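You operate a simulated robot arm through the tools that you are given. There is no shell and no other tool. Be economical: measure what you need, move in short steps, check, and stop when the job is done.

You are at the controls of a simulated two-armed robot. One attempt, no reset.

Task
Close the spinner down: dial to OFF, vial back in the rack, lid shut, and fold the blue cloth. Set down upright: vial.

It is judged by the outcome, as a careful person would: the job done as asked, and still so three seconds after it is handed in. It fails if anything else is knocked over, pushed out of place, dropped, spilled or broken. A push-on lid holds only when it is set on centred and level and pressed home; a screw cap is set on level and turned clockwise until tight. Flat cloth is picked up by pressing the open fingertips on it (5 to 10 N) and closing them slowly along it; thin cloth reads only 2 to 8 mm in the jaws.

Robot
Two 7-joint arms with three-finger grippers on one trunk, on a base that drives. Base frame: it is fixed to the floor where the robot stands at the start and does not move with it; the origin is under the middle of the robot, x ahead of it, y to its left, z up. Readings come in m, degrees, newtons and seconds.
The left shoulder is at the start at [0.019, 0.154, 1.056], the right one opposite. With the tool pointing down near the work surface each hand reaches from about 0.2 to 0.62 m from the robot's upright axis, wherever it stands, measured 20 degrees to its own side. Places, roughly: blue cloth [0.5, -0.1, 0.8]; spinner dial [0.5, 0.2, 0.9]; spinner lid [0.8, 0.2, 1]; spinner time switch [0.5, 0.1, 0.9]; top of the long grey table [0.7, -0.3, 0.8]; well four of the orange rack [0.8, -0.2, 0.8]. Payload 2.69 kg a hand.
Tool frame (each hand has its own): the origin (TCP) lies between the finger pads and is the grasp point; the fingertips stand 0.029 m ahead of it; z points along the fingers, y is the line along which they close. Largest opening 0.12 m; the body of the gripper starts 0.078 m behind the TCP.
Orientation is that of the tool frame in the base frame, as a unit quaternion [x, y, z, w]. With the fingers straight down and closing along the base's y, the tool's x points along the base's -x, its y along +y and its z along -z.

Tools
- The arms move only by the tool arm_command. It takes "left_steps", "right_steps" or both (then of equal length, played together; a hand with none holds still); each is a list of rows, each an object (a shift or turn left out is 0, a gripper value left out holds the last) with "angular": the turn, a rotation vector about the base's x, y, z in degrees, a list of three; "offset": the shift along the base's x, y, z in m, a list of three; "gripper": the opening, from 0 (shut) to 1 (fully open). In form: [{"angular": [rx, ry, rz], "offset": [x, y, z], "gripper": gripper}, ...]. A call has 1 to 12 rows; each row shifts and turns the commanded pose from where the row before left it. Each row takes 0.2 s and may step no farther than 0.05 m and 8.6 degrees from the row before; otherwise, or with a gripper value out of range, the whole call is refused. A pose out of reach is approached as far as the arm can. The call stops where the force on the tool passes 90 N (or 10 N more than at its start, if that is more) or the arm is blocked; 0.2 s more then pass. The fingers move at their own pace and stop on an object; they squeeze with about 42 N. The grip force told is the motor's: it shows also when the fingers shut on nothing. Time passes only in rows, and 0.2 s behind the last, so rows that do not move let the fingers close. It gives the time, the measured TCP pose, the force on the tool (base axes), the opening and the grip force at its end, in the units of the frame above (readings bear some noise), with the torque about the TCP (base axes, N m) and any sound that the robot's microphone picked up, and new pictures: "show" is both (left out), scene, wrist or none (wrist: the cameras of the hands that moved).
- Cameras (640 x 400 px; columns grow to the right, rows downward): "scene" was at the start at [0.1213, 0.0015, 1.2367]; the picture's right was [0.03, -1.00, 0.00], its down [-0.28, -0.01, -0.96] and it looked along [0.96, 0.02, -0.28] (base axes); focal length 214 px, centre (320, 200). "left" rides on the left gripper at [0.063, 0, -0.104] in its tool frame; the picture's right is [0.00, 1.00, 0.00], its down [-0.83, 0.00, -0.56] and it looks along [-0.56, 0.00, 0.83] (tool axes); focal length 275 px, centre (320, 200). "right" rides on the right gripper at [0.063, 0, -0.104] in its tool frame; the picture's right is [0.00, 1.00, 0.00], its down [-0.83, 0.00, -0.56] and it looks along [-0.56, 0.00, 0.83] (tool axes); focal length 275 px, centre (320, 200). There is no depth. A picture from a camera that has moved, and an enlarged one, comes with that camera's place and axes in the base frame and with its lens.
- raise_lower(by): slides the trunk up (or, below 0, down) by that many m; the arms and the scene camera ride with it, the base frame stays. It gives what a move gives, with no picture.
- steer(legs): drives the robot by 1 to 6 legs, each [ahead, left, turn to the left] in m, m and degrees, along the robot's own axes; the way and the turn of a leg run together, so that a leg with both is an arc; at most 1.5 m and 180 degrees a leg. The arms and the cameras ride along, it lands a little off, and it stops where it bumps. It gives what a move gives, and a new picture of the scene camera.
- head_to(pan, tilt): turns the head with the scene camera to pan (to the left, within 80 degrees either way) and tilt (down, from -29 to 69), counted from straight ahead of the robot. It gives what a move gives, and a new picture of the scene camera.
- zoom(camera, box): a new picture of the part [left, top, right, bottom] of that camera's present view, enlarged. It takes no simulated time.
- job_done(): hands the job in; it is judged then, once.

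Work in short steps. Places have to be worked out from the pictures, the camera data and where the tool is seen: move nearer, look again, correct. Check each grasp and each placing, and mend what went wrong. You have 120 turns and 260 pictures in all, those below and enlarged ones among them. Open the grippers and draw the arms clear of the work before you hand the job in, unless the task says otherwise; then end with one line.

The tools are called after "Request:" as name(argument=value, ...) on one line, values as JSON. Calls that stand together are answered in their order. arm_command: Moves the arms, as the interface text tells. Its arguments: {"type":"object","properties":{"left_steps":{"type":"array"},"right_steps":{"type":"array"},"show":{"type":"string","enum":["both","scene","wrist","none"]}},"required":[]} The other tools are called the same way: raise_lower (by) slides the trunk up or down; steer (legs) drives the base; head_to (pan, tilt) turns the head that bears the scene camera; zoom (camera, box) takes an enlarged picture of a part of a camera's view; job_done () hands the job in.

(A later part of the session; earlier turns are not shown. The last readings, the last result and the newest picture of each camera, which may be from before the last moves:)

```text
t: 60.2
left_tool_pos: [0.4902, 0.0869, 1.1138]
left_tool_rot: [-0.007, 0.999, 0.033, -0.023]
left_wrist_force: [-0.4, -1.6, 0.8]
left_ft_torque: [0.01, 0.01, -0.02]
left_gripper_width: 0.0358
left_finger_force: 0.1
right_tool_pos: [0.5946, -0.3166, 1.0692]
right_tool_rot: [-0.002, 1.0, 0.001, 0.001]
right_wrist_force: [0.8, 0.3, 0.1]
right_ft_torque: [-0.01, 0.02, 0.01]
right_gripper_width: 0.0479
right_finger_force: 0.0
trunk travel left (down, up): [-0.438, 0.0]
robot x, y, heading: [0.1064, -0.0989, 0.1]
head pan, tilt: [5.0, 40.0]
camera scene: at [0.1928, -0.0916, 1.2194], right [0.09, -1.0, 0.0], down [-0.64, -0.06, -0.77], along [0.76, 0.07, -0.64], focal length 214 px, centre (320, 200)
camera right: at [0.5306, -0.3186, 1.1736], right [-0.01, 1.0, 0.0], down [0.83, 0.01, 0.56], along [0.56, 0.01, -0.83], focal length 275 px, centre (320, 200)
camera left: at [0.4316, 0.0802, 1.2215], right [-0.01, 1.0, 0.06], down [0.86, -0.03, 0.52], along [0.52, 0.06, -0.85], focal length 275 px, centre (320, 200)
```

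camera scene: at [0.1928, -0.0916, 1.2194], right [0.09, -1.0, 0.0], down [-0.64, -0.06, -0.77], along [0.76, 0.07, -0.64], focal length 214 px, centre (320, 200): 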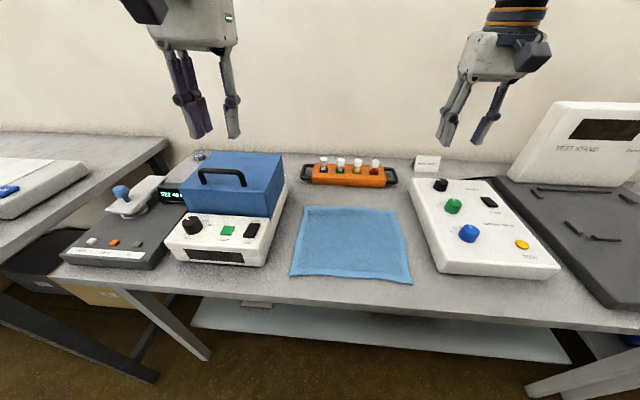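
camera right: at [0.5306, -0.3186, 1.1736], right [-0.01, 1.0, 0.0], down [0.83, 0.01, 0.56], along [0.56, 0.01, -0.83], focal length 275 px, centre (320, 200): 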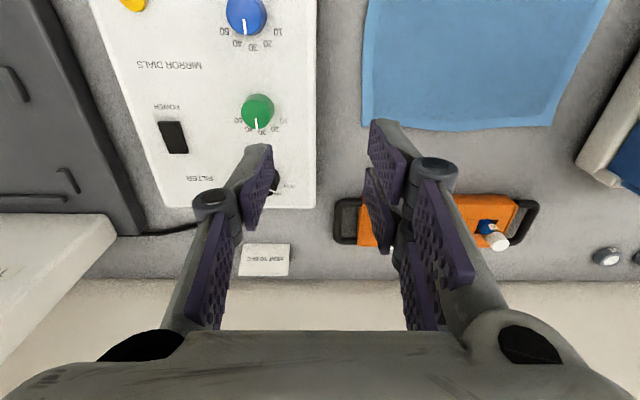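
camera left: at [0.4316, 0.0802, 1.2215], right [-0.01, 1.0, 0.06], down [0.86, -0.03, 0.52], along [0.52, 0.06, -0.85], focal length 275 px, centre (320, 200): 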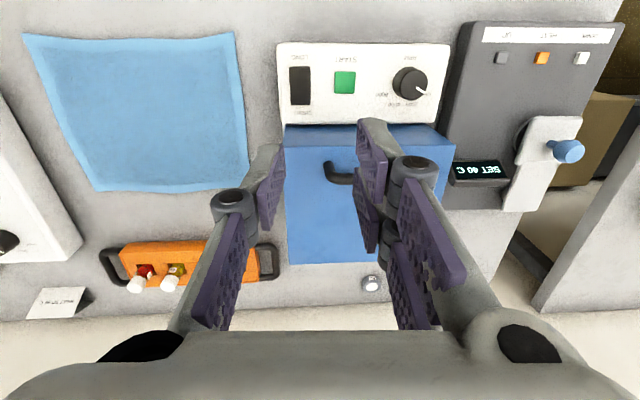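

Cloth corners are about x 0.435–0.66, y -0.263 to 0. Plan: pinch both front corners, one hand each, and carry the front edge over to the back edge. I level the left hand and bring both above the front corners.

Request:
arm_command(left_steps=[{"angular": [-3.8, -2.6, -0.8], "offset": [-0.01, -0.03, 0], "gripper": 0.35}, {"offset": [-0.01, -0.03, 0]}, {"offset": [-0.01, -0.03, 0]}, {"offset": [-0.01, -0.03, 0]}, {"offset": [0, 0, -0.045]}, {"offset": [0, 0, -0.045]}, {"offset": [0, 0, -0.045]}, {"offset": [0, 0, -0.04]}], right_steps=[{"offset": [-0.037, 0.022, 0], "gripper": 0.35}, {"offset": [-0.037, 0.022, 0]}, {"offset": [-0.037, 0.022, 0]}, {"offset": [-0.037, 0.022, 0]}, {"offset": [0, 0, -0.035]}, {"offset": [0, 0, -0.035]}, {"offset": [0, 0, -0.035]}, {"offset": [0, 0, -0.03]}])

```text
t: 62.0
left_tool_pos: [0.4493, -0.033, 0.9351]
left_tool_rot: [-0.002, 1.0, -0.001, -0.002]
left_wrist_force: [0.5, -0.1, 0.0]
left_ft_torque: [0.0, 0.04, 0.0]
left_gripper_width: 0.0419
left_finger_force: 0.0
right_tool_pos: [0.4476, -0.2302, 0.9327]
right_tool_rot: [-0.002, 1.0, 0.001, 0.0]
right_wrist_force: [0.3, -0.2, 0.1]
right_ft_torque: [-0.03, 0.05, 0.02]
right_gripper_width: 0.0418
right_finger_force: 0.0
trunk travel left (down, up): [-0.438, 0.0]
robot x, y, heading: [0.1068, -0.0958, 0.1]
head pan, tilt: [5.0, 40.0]
camera scene: at [0.1937, -0.0918, 1.2192], right [0.09, -1.0, 0.0], down [-0.64, -0.06, -0.77], along [0.76, 0.07, -0.64], focal length 214 px, centre (320, 200)
camera right: at [0.3841, -0.2304, 1.0373], right [-0.01, 1.0, 0.0], down [0.83, 0.01, 0.56], along [0.56, 0.01, -0.83], focal length 275 px, centre (320, 200)
camera left: at [0.3866, -0.0325, 1.0412], right [0.0, 1.0, 0.0], down [0.83, 0.0, 0.55], along [0.55, 0.0, -0.83], focal length 275 px, centre (320, 200)
```

scene: 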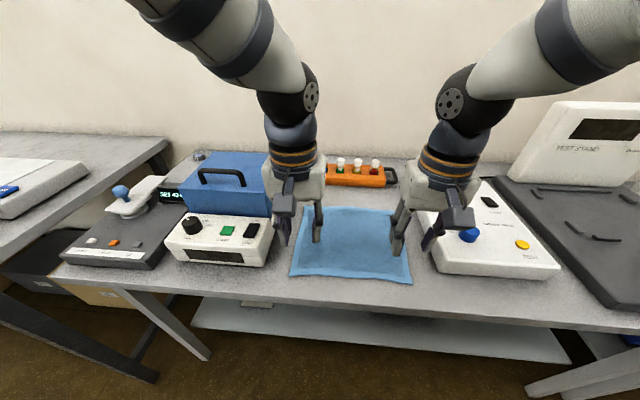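
right: 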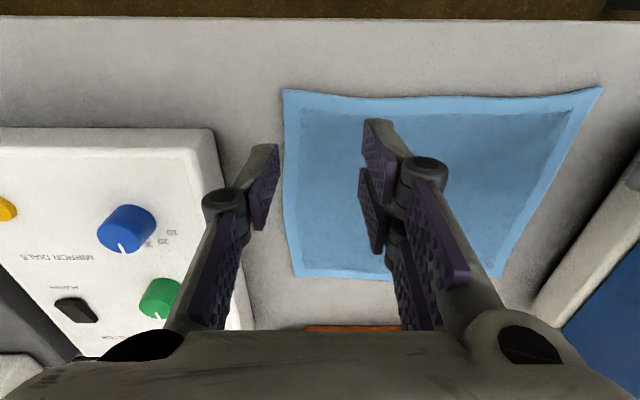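
left: 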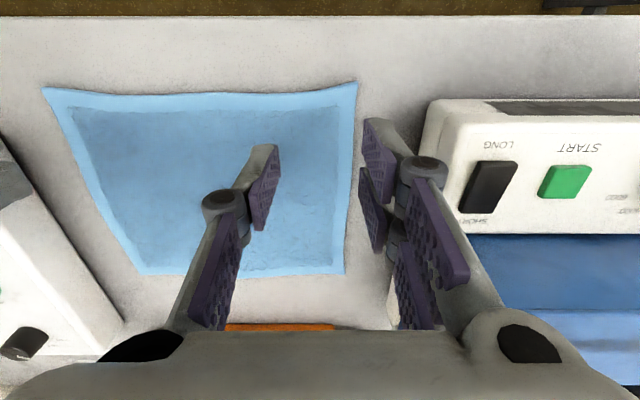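

Corners measured again: front edge x≈0.433, back edge x≈0.66, sides y≈-0.001 and -0.262. I lower both hands to just above the cloth.

Request:
arm_command(left_steps=[{"offset": [0.002, -0.003, -0.04]}, {"offset": [0, 0, -0.04]}, {"offset": [0, 0, -0.013]}], right_steps=[{"offset": [0.003, 0.004, -0.04]}, {"offset": [0, 0, -0.04]}, {"offset": [0, 0, -0.011]}], show="wrist")

```text
t: 62.8
left_tool_pos: [0.4511, -0.0347, 0.8439]
left_tool_rot: [-0.001, 1.0, -0.001, 0.001]
left_wrist_force: [0.0, 0.2, -0.1]
left_ft_torque: [0.04, 0.01, 0.0]
left_gripper_width: 0.0422
left_finger_force: 0.0
right_tool_pos: [0.4499, -0.2263, 0.8434]
right_tool_rot: [0.0, 1.0, 0.001, 0.001]
right_wrist_force: [0.5, -0.2, -0.3]
right_ft_torque: [0.01, -0.02, 0.02]
right_gripper_width: 0.0423
right_finger_force: 0.0
trunk travel left (down, up): [-0.438, 0.0]
robot x, y, heading: [0.1083, -0.0961, 0.1]
head pan, tilt: [5.0, 40.0]
camera right: at [0.3862, -0.2266, 0.9475], right [-0.01, 1.0, 0.0], down [0.83, 0.0, 0.56], along [0.56, 0.01, -0.83], focal length 275 px, centre (320, 200)
camera left: at [0.3877, -0.0343, 0.9498], right [0.0, 1.0, 0.0], down [0.83, 0.0, 0.56], along [0.56, 0.0, -0.83], focal length 275 px, centre (320, 200)
```

right: 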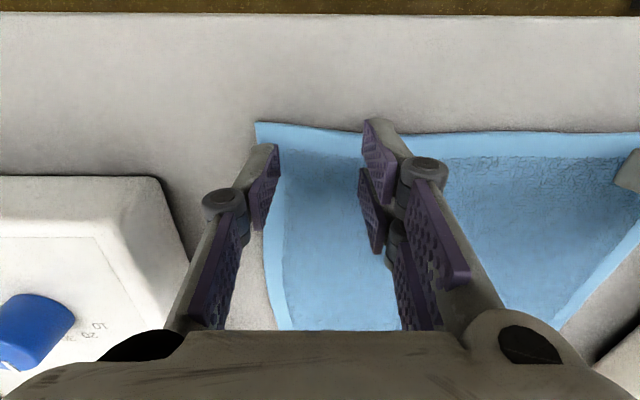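
left: 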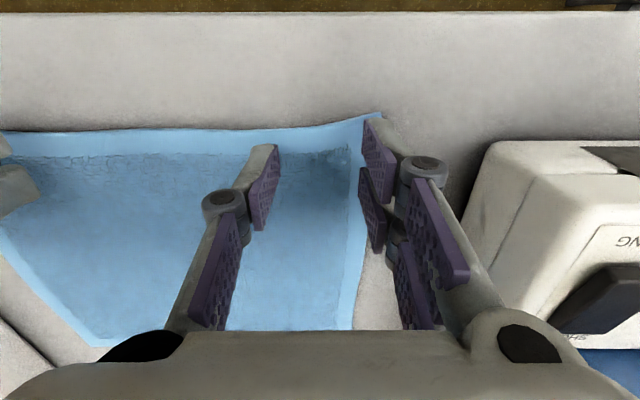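

Outer fingers are right at the cloth edges, so I shift each 6 mm inward and lower to contact.

Request:
arm_command(left_steps=[{"offset": [0, -0.006, -0.005]}, {"offset": [0, 0, -0.004]}, {"offset": [0, 0, -0.003]}], right_steps=[{"offset": [0, 0.006, -0.005]}, {"offset": [0, 0, -0.004]}, {"offset": [0, 0, -0.003]}], show="none")

```text
t: 63.6
left_tool_pos: [0.45, -0.0418, 0.8348]
left_tool_rot: [-0.001, 1.0, -0.001, 0.0]
left_wrist_force: [0.2, -0.2, 0.7]
left_ft_torque: [0.03, -0.02, -0.01]
left_gripper_width: 0.0421
left_finger_force: 0.1
right_tool_pos: [0.4493, -0.2205, 0.8321]
right_tool_rot: [-0.002, 1.0, 0.001, 0.001]
right_wrist_force: [-0.5, 1.0, 3.9]
right_ft_torque: [0.02, 0.0, 0.02]
right_gripper_width: 0.0421
right_finger_force: 0.1
trunk travel left (down, up): [-0.438, 0.0]
robot x, y, heading: [0.1084, -0.0993, 0.4]
head pan, tilt: [5.0, 40.0]
```

Contact begins on the right (4 N). I lower the left 2 mm more and the right 0.5 mm.

Request:
arm_command(left_steps=[{"offset": [0, 0, -0.001]}, {"offset": [0, 0, -0.001]}], right_steps=[{"offset": [0, 0, -0.0005]}, {}], show="none")

```text
t: 64.2
left_tool_pos: [0.4525, -0.0416, 0.8327]
left_tool_rot: [-0.001, 1.0, -0.002, 0.0]
left_wrist_force: [-1.0, 0.4, 1.2]
left_ft_torque: [0.05, 0.02, 0.0]
left_gripper_width: 0.0417
left_finger_force: 0.0
right_tool_pos: [0.4495, -0.2201, 0.8319]
right_tool_rot: [-0.002, 1.0, 0.001, 0.001]
right_wrist_force: [0.8, 0.9, 8.2]
right_ft_torque: [0.0, -0.05, 0.0]
right_gripper_width: 0.0424
right_finger_force: 0.4
trunk travel left (down, up): [-0.438, 0.0]
robot x, y, heading: [0.1056, -0.0974, 0.1]
head pan, tilt: [5.0, 40.0]
```

Request:
arm_command(left_steps=[{"offset": [0, 0, -0.001]}, {"offset": [0, 0, -0.0005]}], show="none")

```text
t: 64.8
left_tool_pos: [0.4514, -0.0413, 0.8308]
left_tool_rot: [-0.001, 1.0, -0.002, 0.001]
left_wrist_force: [-0.6, 1.1, 7.8]
left_ft_torque: [0.15, 0.02, 0.02]
left_gripper_width: 0.0423
left_finger_force: 0.2
right_tool_pos: [0.4489, -0.2203, 0.8322]
right_tool_rot: [-0.002, 1.0, 0.001, 0.003]
right_wrist_force: [3.1, 0.9, 7.9]
right_ft_torque: [0.03, -0.08, 0.02]
right_gripper_width: 0.0422
right_finger_force: 0.2
trunk travel left (down, up): [-0.438, 0.0]
robot x, y, heading: [0.1094, -0.0975, 0.1]
head pan, tilt: [5.0, 40.0]
```

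Both hands press with about 8 N. I close both grippers slowly.

Request:
arm_command(left_steps=[{"gripper": 0.3}, {"gripper": 0.25}, {"gripper": 0.2}, {"gripper": 0.15}, {"gripper": 0.1}, {"gripper": 0.06}, {"gripper": 0.03}, {"gripper": 0.0}, {}], right_steps=[{"gripper": 0.3}, {"gripper": 0.25}, {"gripper": 0.2}, {"gripper": 0.15}, {"gripper": 0.1}, {"gripper": 0.06}, {"gripper": 0.03}, {"gripper": 0.0}, {}], show="wrist")

```text
t: 66.8
left_tool_pos: [0.4512, -0.0422, 0.8309]
left_tool_rot: [-0.001, 1.0, -0.001, 0.001]
left_wrist_force: [-0.4, -11.0, 2.8]
left_ft_torque: [-0.32, 0.0, -0.01]
left_gripper_width: 0.0036
left_finger_force: 32.7
right_tool_pos: [0.4487, -0.2199, 0.8306]
right_tool_rot: [-0.002, 1.0, 0.001, 0.001]
right_wrist_force: [0.6, 10.1, 3.7]
right_ft_torque: [0.29, 0.05, 0.07]
right_gripper_width: 0.0046
right_finger_force: 33.4
trunk travel left (down, up): [-0.438, 0.0]
robot x, y, heading: [0.1054, -0.0993, 0.0]
head pan, tilt: [5.0, 40.0]
camera right: at [0.3852, -0.221, 0.935], right [-0.01, 1.0, 0.0], down [0.83, 0.01, 0.56], along [0.56, 0.01, -0.83], focal length 275 px, centre (320, 200)
camera left: at [0.3886, -0.042, 0.9365], right [0.0, 1.0, 0.0], down [0.83, 0.0, 0.56], along [0.56, 0.0, -0.83], focal length 275 px, centre (320, 200)
```

right: 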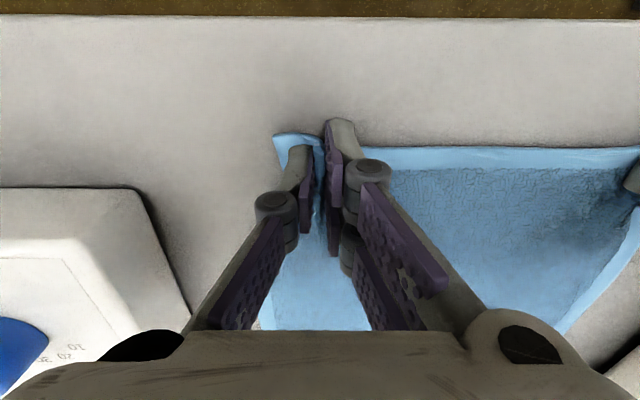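
left: 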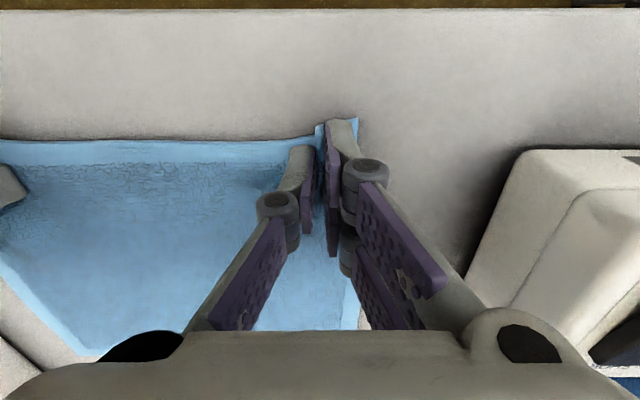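

Both corners are pinched (3.6 and 4.6 mm). I ease the tension and lift along a semicircle about the fold line x≈0.547, first half.

Request:
arm_command(left_steps=[{"offset": [0, -0.003, 0.004]}, {"offset": [0.0032, 0, 0.018]}, {"offset": [0.0095, 0, 0.0205]}, {"offset": [0.0151, 0, 0.0176]}, {"offset": [0.0197, 0, 0.0135]}, {"offset": [0.0229, 0, 0.0085]}, {"offset": [0.0246, 0, 0.0029]}], right_steps=[{"offset": [0, 0.003, 0.004]}, {"offset": [0.0032, 0, 0.018]}, {"offset": [0.0095, 0, 0.0205]}, {"offset": [0.0151, 0, 0.0176]}, {"offset": [0.0197, 0, 0.0135]}, {"offset": [0.0229, 0, 0.0085]}, {"offset": [0.0246, 0, 0.0029]}], show="both")

```text
t: 68.4
left_tool_pos: [0.5466, -0.0456, 0.9137]
left_tool_rot: [-0.001, 1.0, -0.001, -0.002]
left_wrist_force: [0.1, -4.2, -0.6]
left_ft_torque: [-0.11, 0.02, 0.0]
left_gripper_width: 0.0037
left_finger_force: 32.6
right_tool_pos: [0.5456, -0.2165, 0.9147]
right_tool_rot: [-0.002, 1.0, 0.001, 0.0]
right_wrist_force: [0.3, 3.4, 0.0]
right_ft_torque: [0.06, 0.02, 0.03]
right_gripper_width: 0.0045
right_finger_force: 33.2
trunk travel left (down, up): [-0.438, 0.0]
robot x, y, heading: [0.1053, -0.1016, -0.1]
head pan, tilt: [5.0, 40.0]
camera scene: at [0.194, -0.0916, 1.2191], right [0.09, -1.0, 0.0], down [-0.64, -0.06, -0.77], along [0.76, 0.07, -0.64], focal length 214 px, centre (320, 200)
camera right: at [0.4822, -0.2178, 1.0191], right [-0.01, 1.0, 0.0], down [0.83, 0.01, 0.56], along [0.56, 0.01, -0.83], focal length 275 px, centre (320, 200)
camera left: at [0.4842, -0.0443, 1.0197], right [0.0, 1.0, 0.0], down [0.83, 0.0, 0.55], along [0.55, 0.0, -0.83], focal length 275 px, centre (320, 200)
```

scene: 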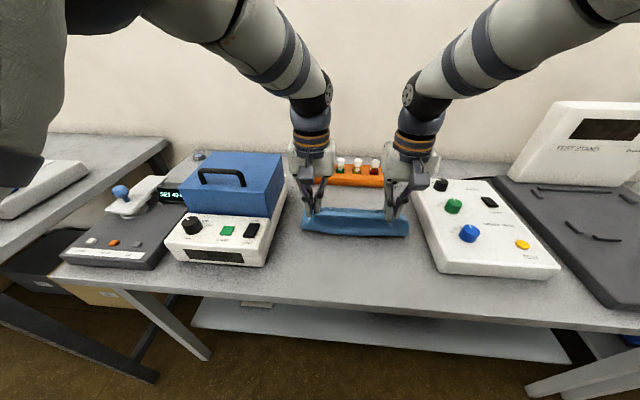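
right: 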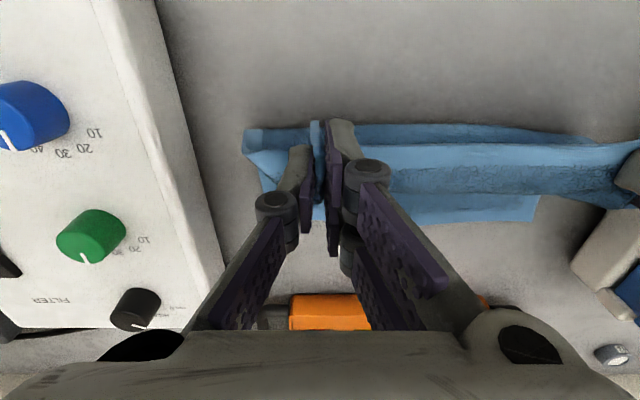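
left: 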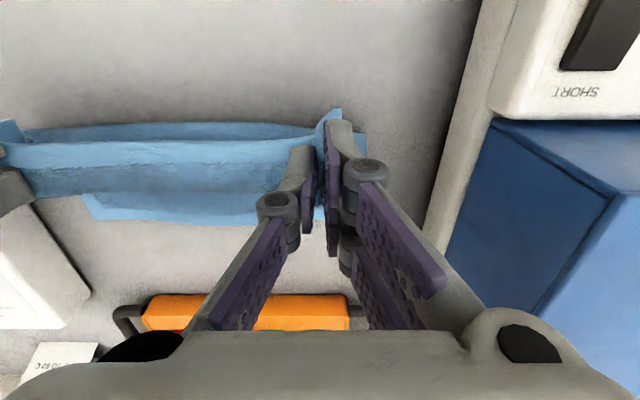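

The front edge lifts cleanly. I carry on over and down to the back edge, with slight overshoot.

Request:
arm_command(left_steps=[{"offset": [0.0246, 0, -0.0029]}, {"offset": [0.0229, 0, -0.0085]}, {"offset": [0.0207, 0, -0.0135]}, {"offset": [0.0181, 0, -0.0176]}, {"offset": [0.0125, 0, -0.0185]}, {"offset": [0.006, 0, -0.014]}], right_steps=[{"offset": [0.0246, 0, -0.0029]}, {"offset": [0.0229, 0, -0.0085]}, {"offset": [0.0207, 0, -0.0135]}, {"offset": [0.0181, 0, -0.0176]}, {"offset": [0.0125, 0, -0.0185]}, {"offset": [0.006, 0, -0.014]}], show="both")

```text
t: 69.8
left_tool_pos: [0.6438, -0.0435, 0.8422]
left_tool_rot: [-0.001, 1.0, -0.002, 0.0]
left_wrist_force: [0.7, -6.1, 1.0]
left_ft_torque: [-0.16, 0.0, 0.06]
left_gripper_width: 0.003
left_finger_force: 31.6
left hand out of reach, approached as far as the arm can: row 6
right_tool_pos: [0.6484, -0.2165, 0.8416]
right_tool_rot: [-0.002, 1.0, 0.0, 0.002]
right_wrist_force: [-0.7, 6.1, 1.7]
right_ft_torque: [0.13, 0.02, 0.04]
right_gripper_width: 0.0045
right_finger_force: 33.2
trunk travel left (down, up): [-0.438, 0.0]
robot x, y, heading: [0.1042, -0.1019, 0.4]
head pan, tilt: [5.0, 40.0]
camera scene: at [0.1921, -0.0916, 1.2196], right [0.09, -1.0, 0.0], down [-0.64, -0.06, -0.77], along [0.76, 0.07, -0.64], focal length 214 px, centre (320, 200)
camera right: at [0.5849, -0.2178, 0.9456], right [-0.01, 1.0, 0.0], down [0.83, 0.01, 0.56], along [0.56, 0.01, -0.83], focal length 275 px, centre (320, 200)
camera left: at [0.5806, -0.0424, 0.9468], right [0.0, 1.0, 0.0], down [0.83, 0.0, 0.56], along [0.56, 0.0, -0.83], focal length 275 px, centre (320, 200)
```

scene: 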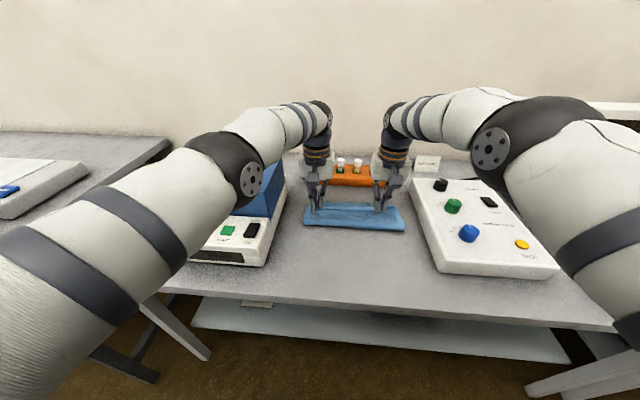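
right: 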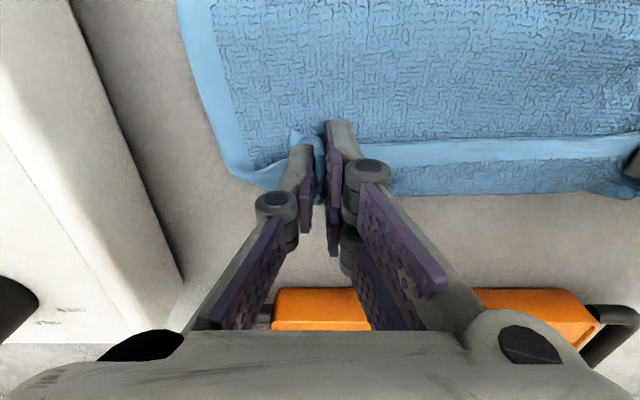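
left: 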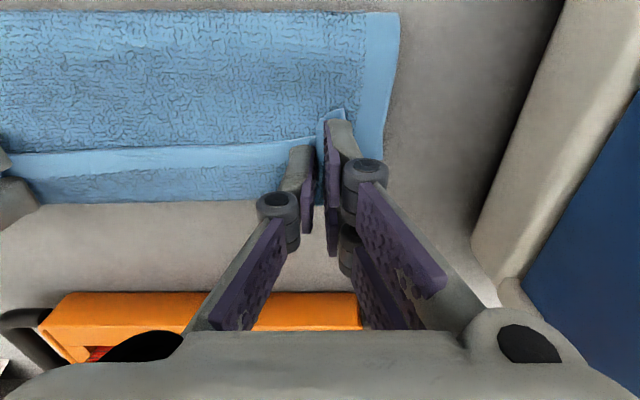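

The front edge reached the back edge, though a strip of about 2 cm is turned back at the pinch. I lower to the table, open slowly and lift to see how it relaxes.

Request:
arm_command(left_steps=[{"offset": [0, 0, -0.004]}, {"offset": [0, 0, -0.002], "gripper": 0.05}, {"gripper": 0.12}, {"gripper": 0.2}, {"gripper": 0.3}, {"offset": [0, 0, 0.02]}, {"offset": [0, 0, 0.04]}, {"offset": [0, 0, 0.05]}], right_steps=[{"offset": [0, 0, -0.004]}, {"offset": [0, 0, -0.002], "gripper": 0.05}, {"gripper": 0.12}, {"gripper": 0.2}, {"gripper": 0.3}, {"offset": [0, 0, 0.02]}, {"offset": [0, 0, 0.04]}, {"offset": [0, 0, 0.05]}], show="both")

Request:
zoom(camera="scene", box=[280, 170, 430, 250])

```text
t: 71.6
left_tool_pos: [0.6374, -0.0406, 0.9438]
left_tool_rot: [-0.001, 1.0, -0.002, 0.0]
left_wrist_force: [0.0, -0.2, -0.3]
left_ft_torque: [0.03, -0.02, 0.0]
left_gripper_width: 0.0358
left_finger_force: 0.1
left hand out of reach, approached as far as the arm can: row 8
right_tool_pos: [0.6457, -0.2172, 0.9473]
right_tool_rot: [-0.001, 1.0, 0.001, 0.002]
right_wrist_force: [-0.9, 0.2, 0.7]
right_ft_torque: [0.01, -0.02, 0.02]
right_gripper_width: 0.0361
right_finger_force: 0.1
trunk travel left (down, up): [-0.438, 0.0]
robot x, y, heading: [0.1047, -0.0947, 0.0]
head pan, tilt: [5.0, 40.0]
camera scene: at [0.1919, -0.0916, 1.2196], right [0.09, -1.0, 0.0], down [-0.64, -0.06, -0.77], along [0.76, 0.07, -0.64], focal length 214 px, centre (320, 200)
camera right: at [0.5829, -0.2176, 1.0516], right [-0.01, 1.0, 0.0], down [0.83, 0.01, 0.56], along [0.56, 0.01, -0.83], focal length 275 px, centre (320, 200)
camera left: at [0.5748, -0.0401, 1.0497], right [0.0, 1.0, 0.0], down [0.83, 0.0, 0.56], along [0.56, 0.0, -0.83], focal length 275 px, centre (320, 200)
```

scene: 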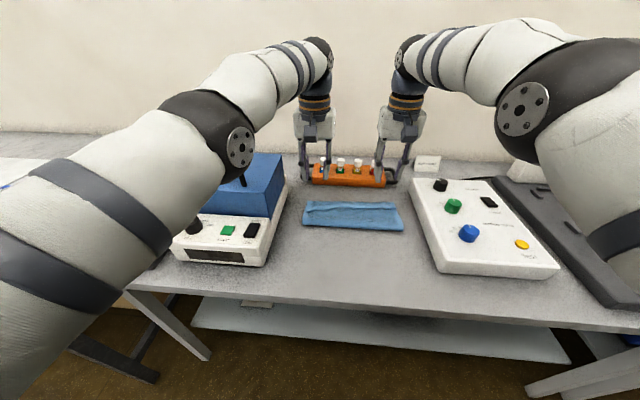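
right: 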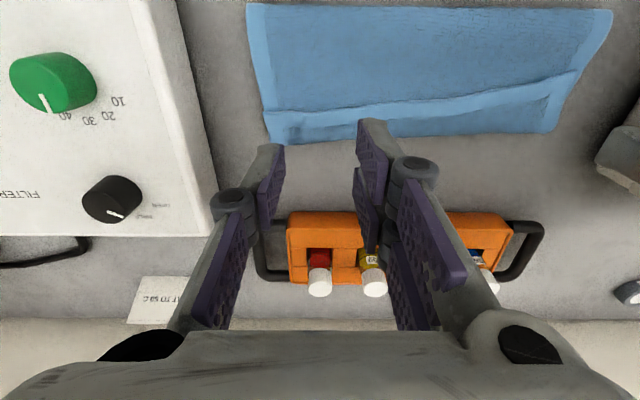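
left: 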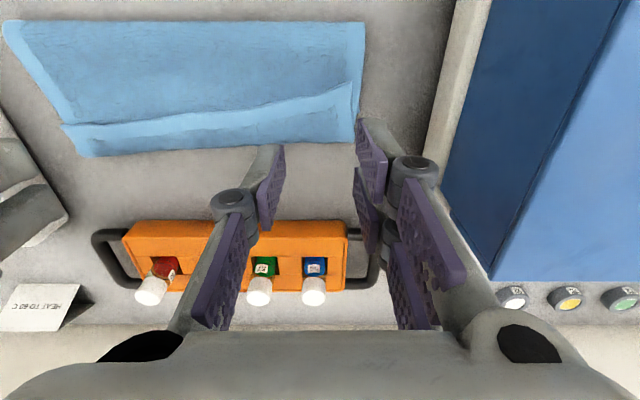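

```text
4.27 times, centred on (355, 210) of scene
camera zoom: at [0.1919, -0.0916, 1.2196], right [0.09, -1.0, 0.0], down [-0.64, -0.06, -0.77], along [0.76, 0.07, -0.64], focal length 915 px, centre (171, 157)
```

zoom: 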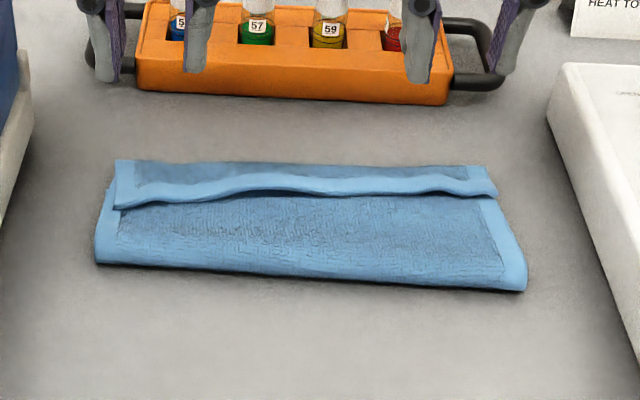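

The fold sits unevenly, with a 3–5 cm strip of the front hem turned back on top. I'll flip that strip forward by sweeping slightly open fingertips just above the lower layers, then reposition the edge. First I drive closer and place the hands in front of the strip.

Request:
steer(legs=[[0.06, 0, 0]])

Request:
arm_command(left_steps=[{"offset": [-0.04, -0.005, 0], "gripper": 0.3}, {"offset": [-0.04, -0.005, 0]}, {"offset": [-0.022, 0, -0.02]}, {"offset": [0, 0, -0.04]}, {"offset": [0, 0, -0.02]}], right_steps=[{"offset": [-0.035, 0.005, 0], "gripper": 0.3}, {"offset": [-0.035, 0.005, 0]}, {"offset": [-0.025, 0, -0.02]}, {"offset": [0, 0, -0.04]}, {"offset": [0, 0, -0.02]}], show="wrist")

```text
t: 72.6
left_tool_pos: [0.6982, -0.0403, 0.9416]
left_tool_rot: [-0.002, 1.0, -0.002, -0.001]
left_wrist_force: [-0.2, -0.8, -0.6]
left_ft_torque: [0.02, 0.04, 0.0]
left_gripper_width: 0.0362
left_finger_force: 0.0
right_tool_pos: [0.7073, -0.2165, 0.9459]
right_tool_rot: [-0.002, 1.0, 0.001, 0.002]
right_wrist_force: [-0.4, 0.3, 0.7]
right_ft_torque: [-0.03, 0.05, -0.01]
right_gripper_width: 0.036
right_finger_force: 0.0
trunk travel left (down, up): [-0.438, 0.0]
robot x, y, heading: [0.1664, -0.1002, 0.0]
head pan, tilt: [5.0, 40.0]
camera scene: at [0.2528, -0.0915, 1.2193], right [0.09, -1.0, 0.0], down [-0.64, -0.06, -0.77], along [0.76, 0.07, -0.64], focal length 214 px, centre (320, 200)
```

scene: 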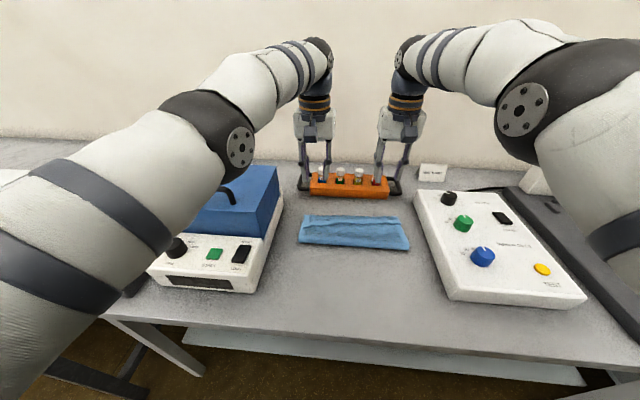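

```text
t: 73.8
left_tool_pos: [0.5971, -0.0503, 0.8651]
left_tool_rot: [-0.001, 1.0, -0.001, 0.0]
left_wrist_force: [-0.6, -0.3, 0.5]
left_ft_torque: [0.03, 0.0, 0.01]
left_gripper_width: 0.0361
left_finger_force: 0.0
right_tool_pos: [0.6112, -0.2061, 0.8657]
right_tool_rot: [-0.001, 1.0, 0.001, 0.002]
right_wrist_force: [0.1, -0.1, -0.3]
right_ft_torque: [-0.02, -0.04, -0.01]
right_gripper_width: 0.036
right_finger_force: 0.1
trunk travel left (down, up): [-0.438, 0.0]
robot x, y, heading: [0.1641, -0.0981, -0.2]
head pan, tilt: [5.0, 40.0]
camera right: at [0.5475, -0.2071, 0.9702], right [-0.01, 1.0, 0.0], down [0.83, 0.01, 0.56], along [0.56, 0.01, -0.83], focal length 275 px, centre (320, 200)
camera left: at [0.5337, -0.0497, 0.9698], right [0.0, 1.0, 0.0], down [0.83, 0.0, 0.56], along [0.56, 0.0, -0.83], focal length 275 px, centre (320, 200)
```

right: 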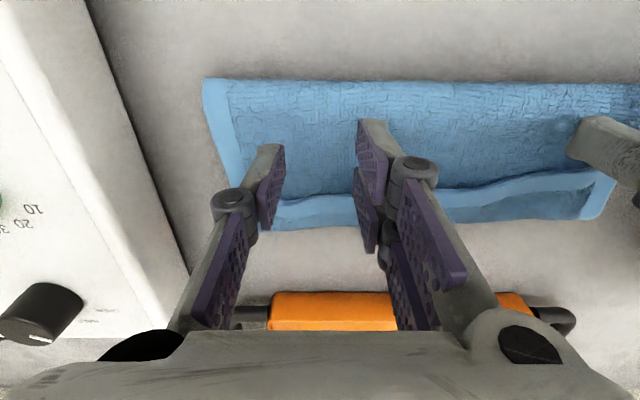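
left: 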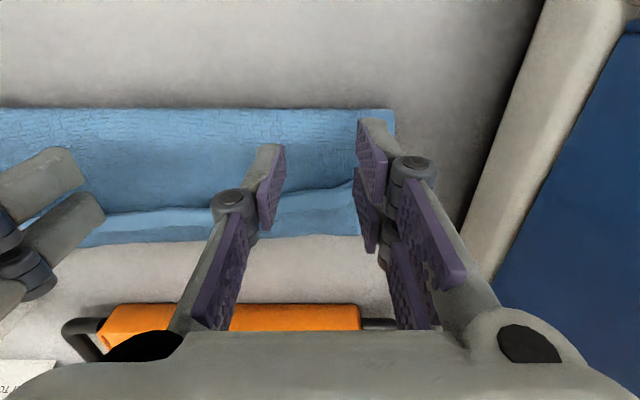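

Fingertips stand before the strip edge (x≈0.63). I lower to just above the two layers and sweep forward slowly.

Request:
arm_command(left_steps=[{"offset": [0, 0, -0.015]}, {"offset": [0, 0, -0.01]}, {"offset": [0, 0, -0.004]}, {"offset": [0.008, 0, 0]}, {"offset": [0.008, 0, 0]}, {"offset": [0.008, 0, 0]}, {"offset": [0.008, 0, 0]}, {"offset": [0.008, 0, 0]}], right_steps=[{"offset": [0, 0, -0.015]}, {"offset": [0, 0, -0.01]}, {"offset": [0, 0, -0.004]}, {"offset": [0.008, 0, 0]}, {"offset": [0.008, 0, 0]}, {"offset": [0.008, 0, 0]}, {"offset": [0.008, 0, 0]}, {"offset": [0.008, 0, 0]}], show="wrist")

```text
t: 75.6
left_tool_pos: [0.6355, -0.0502, 0.8345]
left_tool_rot: [-0.001, 1.0, -0.001, 0.001]
left_wrist_force: [-2.2, -0.9, 8.7]
left_ft_torque: [0.1, 0.01, 0.01]
left_gripper_width: 0.0357
left_finger_force: 0.0
right_tool_pos: [0.651, -0.2072, 0.8372]
right_tool_rot: [-0.002, 1.0, -0.001, 0.001]
right_wrist_force: [-0.2, -0.9, 0.8]
right_ft_torque: [0.0, 0.0, 0.01]
right_gripper_width: 0.0362
right_finger_force: 0.0
trunk travel left (down, up): [-0.438, 0.0]
robot x, y, heading: [0.1644, -0.0952, 0.1]
head pan, tilt: [5.0, 40.0]
camera right: at [0.5868, -0.2078, 0.9414], right [-0.01, 1.0, 0.0], down [0.83, 0.01, 0.56], along [0.56, 0.01, -0.83], focal length 275 px, centre (320, 200)
camera left: at [0.5722, -0.0497, 0.9401], right [0.0, 1.0, 0.0], down [0.83, 0.0, 0.56], along [0.56, 0.0, -0.83], focal length 275 px, centre (320, 200)
```

right: 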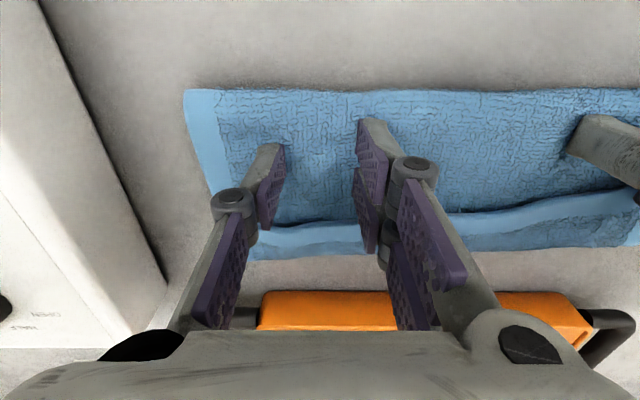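
left: 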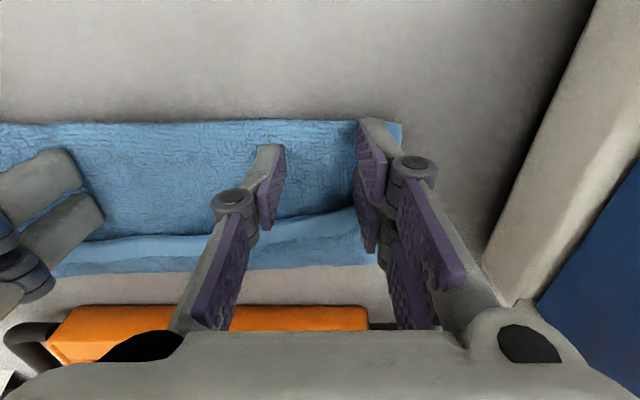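

The left fingertips pressed too hard and dragged the cloth 3–4 cm. I raise both tips by 3–4 mm so they only catch the raised hem, and sweep on a little.

Request:
arm_command(left_steps=[{"offset": [-0.008, 0, 0.006]}, {"offset": [0.008, 0, 0]}, {"offset": [0.008, 0, 0]}, {"offset": [0.008, 0, 0]}, {"offset": [0.008, 0, 0]}, {"offset": [0.008, 0, 0]}], right_steps=[{"offset": [-0.008, 0, 0.003]}, {"offset": [0.008, 0, 0]}, {"offset": [0.008, 0, 0]}, {"offset": [0.008, 0, 0]}, {"offset": [0.008, 0, 0]}, {"offset": [0.008, 0, 0]}], show="wrist")

```text
t: 77.0
left_tool_pos: [0.6678, -0.0512, 0.8397]
left_tool_rot: [-0.001, 1.0, -0.002, 0.0]
left_wrist_force: [0.2, 0.5, 0.0]
left_ft_torque: [0.0, -0.02, 0.01]
left_gripper_width: 0.0359
left_finger_force: 0.0
right_tool_pos: [0.6837, -0.2077, 0.8396]
right_tool_rot: [-0.002, 1.0, 0.0, 0.001]
right_wrist_force: [-0.8, -0.3, -0.2]
right_ft_torque: [-0.02, 0.0, 0.0]
right_gripper_width: 0.0359
right_finger_force: 0.1
trunk travel left (down, up): [-0.438, 0.0]
robot x, y, heading: [0.1655, -0.099, 0.0]
head pan, tilt: [5.0, 40.0]
camera right: at [0.6203, -0.2079, 0.945], right [-0.01, 1.0, 0.0], down [0.83, 0.01, 0.56], along [0.56, 0.01, -0.83], focal length 275 px, centre (320, 200)
camera left: at [0.6047, -0.0497, 0.9452], right [0.0, 1.0, 0.0], down [0.83, 0.0, 0.56], along [0.56, 0.0, -0.83], focal length 275 px, centre (320, 200)
```

right: 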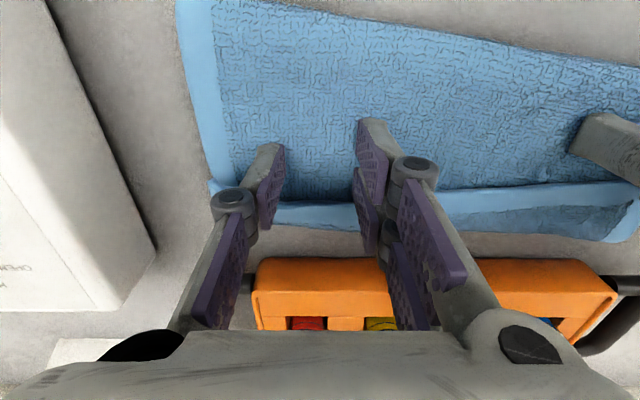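
left: 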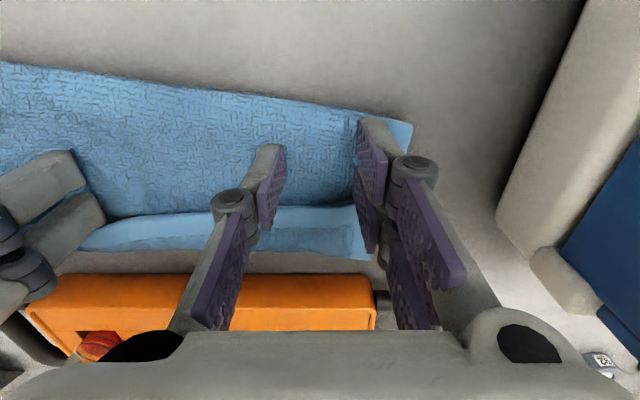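

The right side is starting to roll over without drag, but the cloth is drifting toward the rack. I press both hands lightly on the layers and drag the cloth back towards me, squaring it.

Request:
arm_command(left_steps=[{"offset": [0, 0, 0.008]}, {"offset": [0.005, 0, 0]}, {"offset": [0, 0, -0.008]}, {"offset": [0, 0, -0.004]}, {"offset": [0, 0, -0.0015]}], right_steps=[{"offset": [0, 0, 0.008]}, {"offset": [-0.03, 0, 0]}, {"offset": [0, 0, -0.008]}, {"offset": [0, 0, -0.004]}, {"offset": [0, 0, -0.001]}], show="none")

```text
t: 78.2
left_tool_pos: [0.6726, -0.0508, 0.8356]
left_tool_rot: [-0.001, 1.0, -0.002, 0.0]
left_wrist_force: [0.3, 1.8, 4.0]
left_ft_torque: [0.07, -0.01, 0.0]
left_gripper_width: 0.036
left_finger_force: 0.0
right_tool_pos: [0.6534, -0.2071, 0.8358]
right_tool_rot: [-0.001, 1.0, 0.0, 0.002]
right_wrist_force: [0.6, 0.1, 3.7]
right_ft_torque: [0.04, -0.01, 0.01]
right_gripper_width: 0.0359
right_finger_force: 0.1
trunk travel left (down, up): [-0.438, 0.0]
robot x, y, heading: [0.1645, -0.098, -0.1]
head pan, tilt: [5.0, 40.0]
```

Contact is about 4 N each. I press slightly more and drag back: left 9 cm, right 6 cm.

Request:
arm_command(left_steps=[{"offset": [0, 0, -0.001]}, {"offset": [-0.012, 0, 0]}, {"offset": [-0.015, 0, 0]}, {"offset": [-0.015, 0, 0]}, {"offset": [-0.015, 0, 0]}, {"offset": [-0.015, 0, 0]}, {"offset": [-0.015, 0, 0]}, {"offset": [0, 0, 0.01]}, {"offset": [0, 0, 0.05]}, {"offset": [0, 0, 0.05]}], right_steps=[{"offset": [0, 0, -0.001]}, {"offset": [-0.01, 0, 0]}, {"offset": [-0.01, 0, 0]}, {"offset": [-0.01, 0, 0]}, {"offset": [-0.01, 0, 0]}, {"offset": [-0.01, 0, 0]}, {"offset": [-0.01, 0, 0]}, {"offset": [0, 0, 0.01]}, {"offset": [0, 0, 0.05]}, {"offset": [0, 0, 0.05]}], show="both")

Request:
zoom(camera="scene", box=[270, 170, 450, 270])

```text
t: 80.4
left_tool_pos: [0.5843, -0.052, 0.9443]
left_tool_rot: [-0.002, 1.0, -0.002, 0.0]
left_wrist_force: [0.7, 0.7, 0.4]
left_ft_torque: [0.03, -0.03, -0.01]
left_gripper_width: 0.0357
left_finger_force: 0.1
right_tool_pos: [0.5914, -0.2066, 0.9465]
right_tool_rot: [-0.002, 1.0, 0.0, 0.001]
right_wrist_force: [1.0, -0.3, 0.0]
right_ft_torque: [-0.01, -0.04, 0.04]
right_gripper_width: 0.036
right_finger_force: 0.0
trunk travel left (down, up): [-0.438, 0.0]
robot x, y, heading: [0.1651, -0.1008, 0.3]
head pan, tilt: [5.0, 40.0]
camera scene: at [0.2509, -0.0914, 1.2196], right [0.09, -1.0, 0.0], down [-0.64, -0.06, -0.77], along [0.76, 0.07, -0.64], focal length 214 px, centre (320, 200)
camera right: at [0.5284, -0.2075, 1.0502], right [-0.01, 1.0, 0.0], down [0.83, 0.01, 0.56], along [0.56, 0.01, -0.83], focal length 275 px, centre (320, 200)
camera left: at [0.5215, -0.0511, 1.0502], right [0.0, 1.0, 0.0], down [0.83, 0.0, 0.56], along [0.56, 0.0, -0.83], focal length 275 px, centre (320, 200)
```

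scene: 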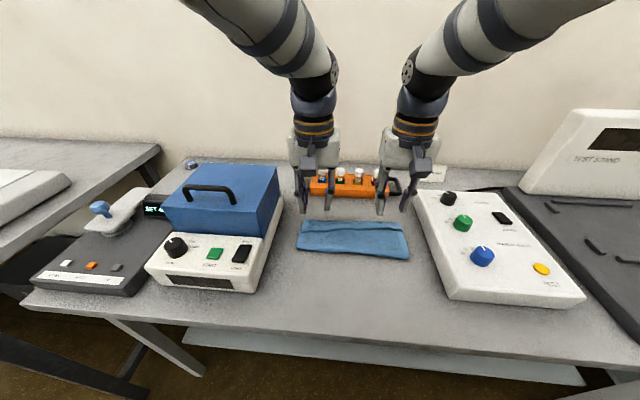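
right: 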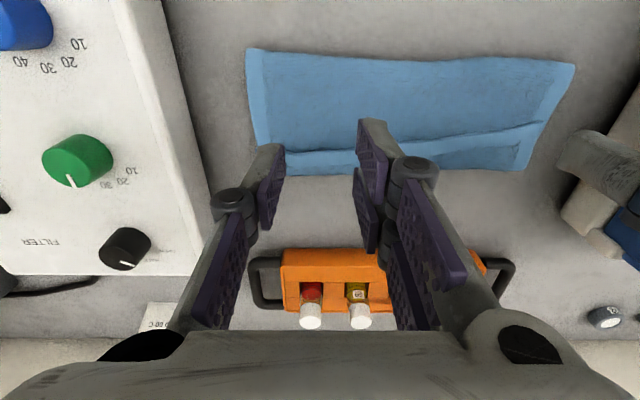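
left: 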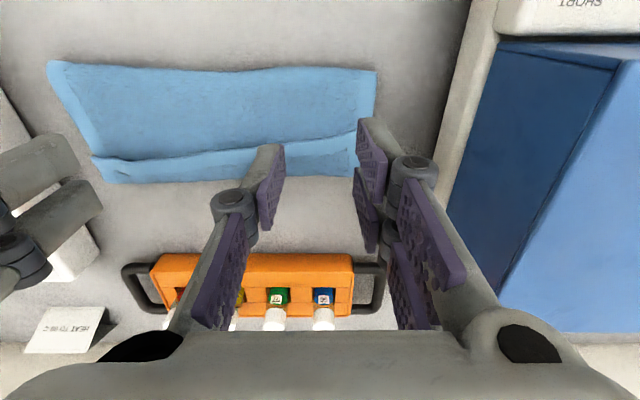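

```text
3.56 times, centred on (360, 220) of scene
camera zoom: at [0.2509, -0.0914, 1.2196], right [0.09, -1.0, 0.0], down [-0.64, -0.06, -0.77], along [0.76, 0.07, -0.64], focal length 763 px, centre (178, 129)
```

zoom: 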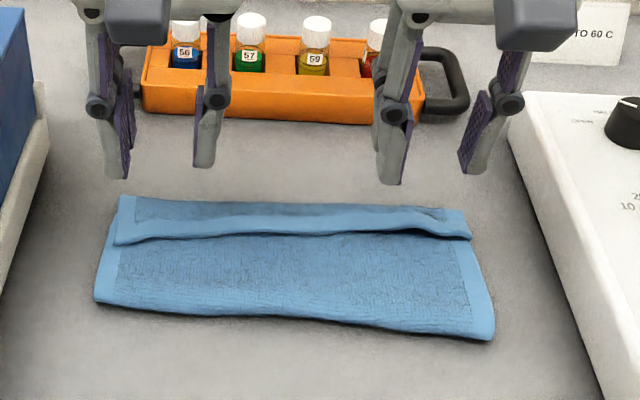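

The cloth is back at x 0.555–0.66. Now the left hand presses the layers to hold them while the right, opened wider, sweeps its half of the strip just above the layers.

Request:
arm_command(left_steps=[{"offset": [0, -0.01, -0.05]}, {"offset": [0, 0, -0.05]}, {"offset": [0, 0, -0.008]}, {"offset": [0, 0, -0.002]}, {"offset": [0, 0, -0.001]}], right_steps=[{"offset": [0.01, 0, -0.04], "gripper": 0.6}, {"offset": [0, 0, -0.04]}, {"offset": [0, 0, -0.018]}, {"offset": [0, 0, -0.005]}, {"offset": [0, 0, -0.003]}], show="wrist")

```text
refused: row 1 steps farther than a row can; nothing moved
```

Request:
arm_command(left_steps=[{"offset": [0, -0.01, -0.045]}, {"offset": [0, 0, -0.045]}, {"offset": [0, 0, -0.016]}, {"offset": [0, 0, -0.003]}, {"offset": [0, 0, -0.002]}], right_steps=[{"offset": [0.01, 0, -0.04], "gripper": 0.6}, {"offset": [0, 0, -0.04]}, {"offset": [0, 0, -0.018]}, {"offset": [0, 0, -0.005]}, {"offset": [0, 0, -0.003]}], show="wrist")

```text
t: 81.6
left_tool_pos: [0.5857, -0.0614, 0.8347]
left_tool_rot: [-0.001, 1.0, -0.002, 0.002]
left_wrist_force: [-1.0, 0.0, 13.0]
left_ft_torque: [0.12, 0.01, 0.0]
left_gripper_width: 0.0358
left_finger_force: 0.0
right_tool_pos: [0.6029, -0.2081, 0.8402]
right_tool_rot: [-0.002, 1.0, 0.001, 0.003]
right_wrist_force: [0.1, 0.0, 0.5]
right_ft_torque: [0.01, -0.01, 0.0]
right_gripper_width: 0.0722
right_finger_force: 0.2
trunk travel left (down, up): [-0.438, 0.0]
robot x, y, heading: [0.1634, -0.0932, -0.1]
head pan, tilt: [5.0, 40.0]
camera right: at [0.5384, -0.2086, 0.9436], right [-0.01, 1.0, 0.0], down [0.83, 0.01, 0.56], along [0.56, 0.01, -0.83], focal length 275 px, centre (320, 200)
camera left: at [0.5225, -0.0607, 0.9395], right [0.0, 1.0, 0.0], down [0.83, 0.0, 0.56], along [0.56, 0.0, -0.83], focal length 275 px, centre (320, 200)
```

right: 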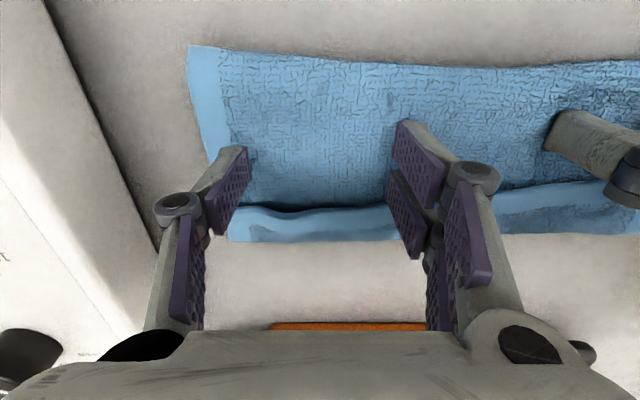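
left: 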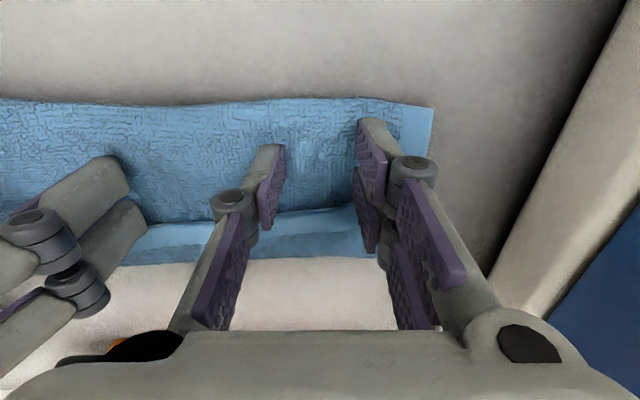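

The left holds with 13 N. I sweep the right hand forward.

Request:
arm_command(right_steps=[{"offset": [0.01, 0, -0.001]}, {"offset": [0.01, 0, 0]}, {"offset": [0.008, 0, 0]}, {"offset": [0.008, 0, 0]}, {"offset": [0.008, 0, 0]}, {"offset": [0.008, 0, 0]}, {"offset": [0.008, 0, 0]}, {"offset": [0.008, 0, 0]}, {"offset": [0.008, 0, 0]}], show="both")

Request:
zoom(camera="scene", box=[270, 170, 450, 270])

```text
t: 83.6
left_tool_pos: [0.5855, -0.0612, 0.8333]
left_tool_rot: [-0.002, 1.0, -0.002, 0.0]
left_wrist_force: [1.2, 0.4, 21.1]
left_ft_torque: [0.25, -0.03, 0.0]
left_gripper_width: 0.0357
left_finger_force: 0.0
right_tool_pos: [0.6799, -0.2074, 0.8374]
right_tool_rot: [-0.001, 1.0, 0.001, 0.001]
right_wrist_force: [-0.1, 0.0, -0.7]
right_ft_torque: [0.0, 0.0, -0.04]
right_gripper_width: 0.0724
right_finger_force: 0.1
trunk travel left (down, up): [-0.438, 0.0]
robot x, y, heading: [0.1629, -0.0996, 0.1]
head pan, tilt: [5.0, 40.0]
camera scene: at [0.2508, -0.0915, 1.2195], right [0.09, -1.0, 0.0], down [-0.64, -0.06, -0.77], along [0.76, 0.07, -0.64], focal length 214 px, centre (320, 200)
camera right: at [0.616, -0.2075, 0.9413], right [-0.01, 1.0, 0.0], down [0.83, 0.01, 0.56], along [0.56, 0.01, -0.83], focal length 275 px, centre (320, 200)
```

scene: 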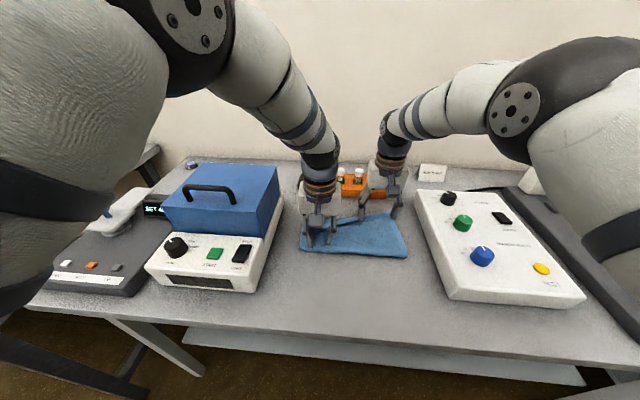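
right: 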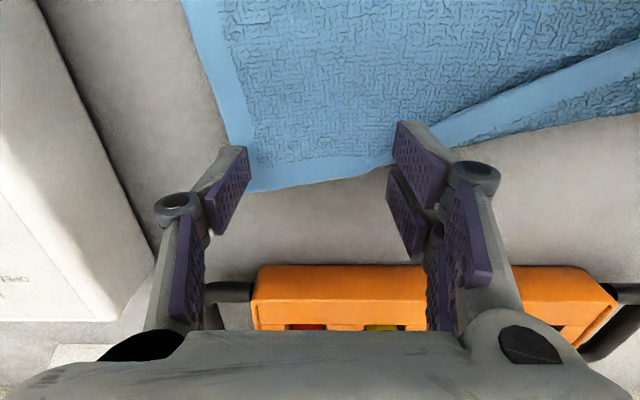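

```text
3.56 times, centred on (360, 220) of scene
camera zoom: at [0.2508, -0.0915, 1.2195], right [0.09, -1.0, 0.0], down [-0.64, -0.06, -0.77], along [0.76, 0.07, -0.64], focal length 763 px, centre (178, 129)
```

zoom: 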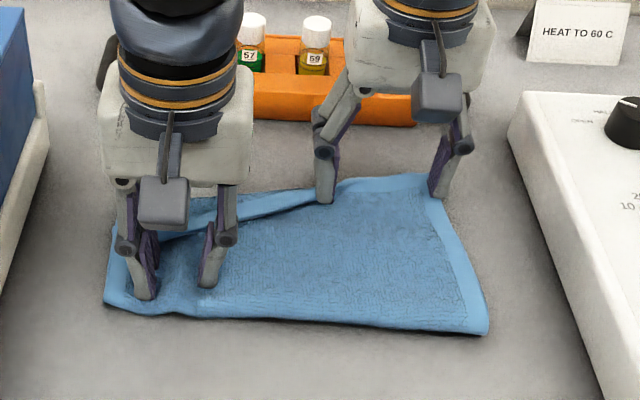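

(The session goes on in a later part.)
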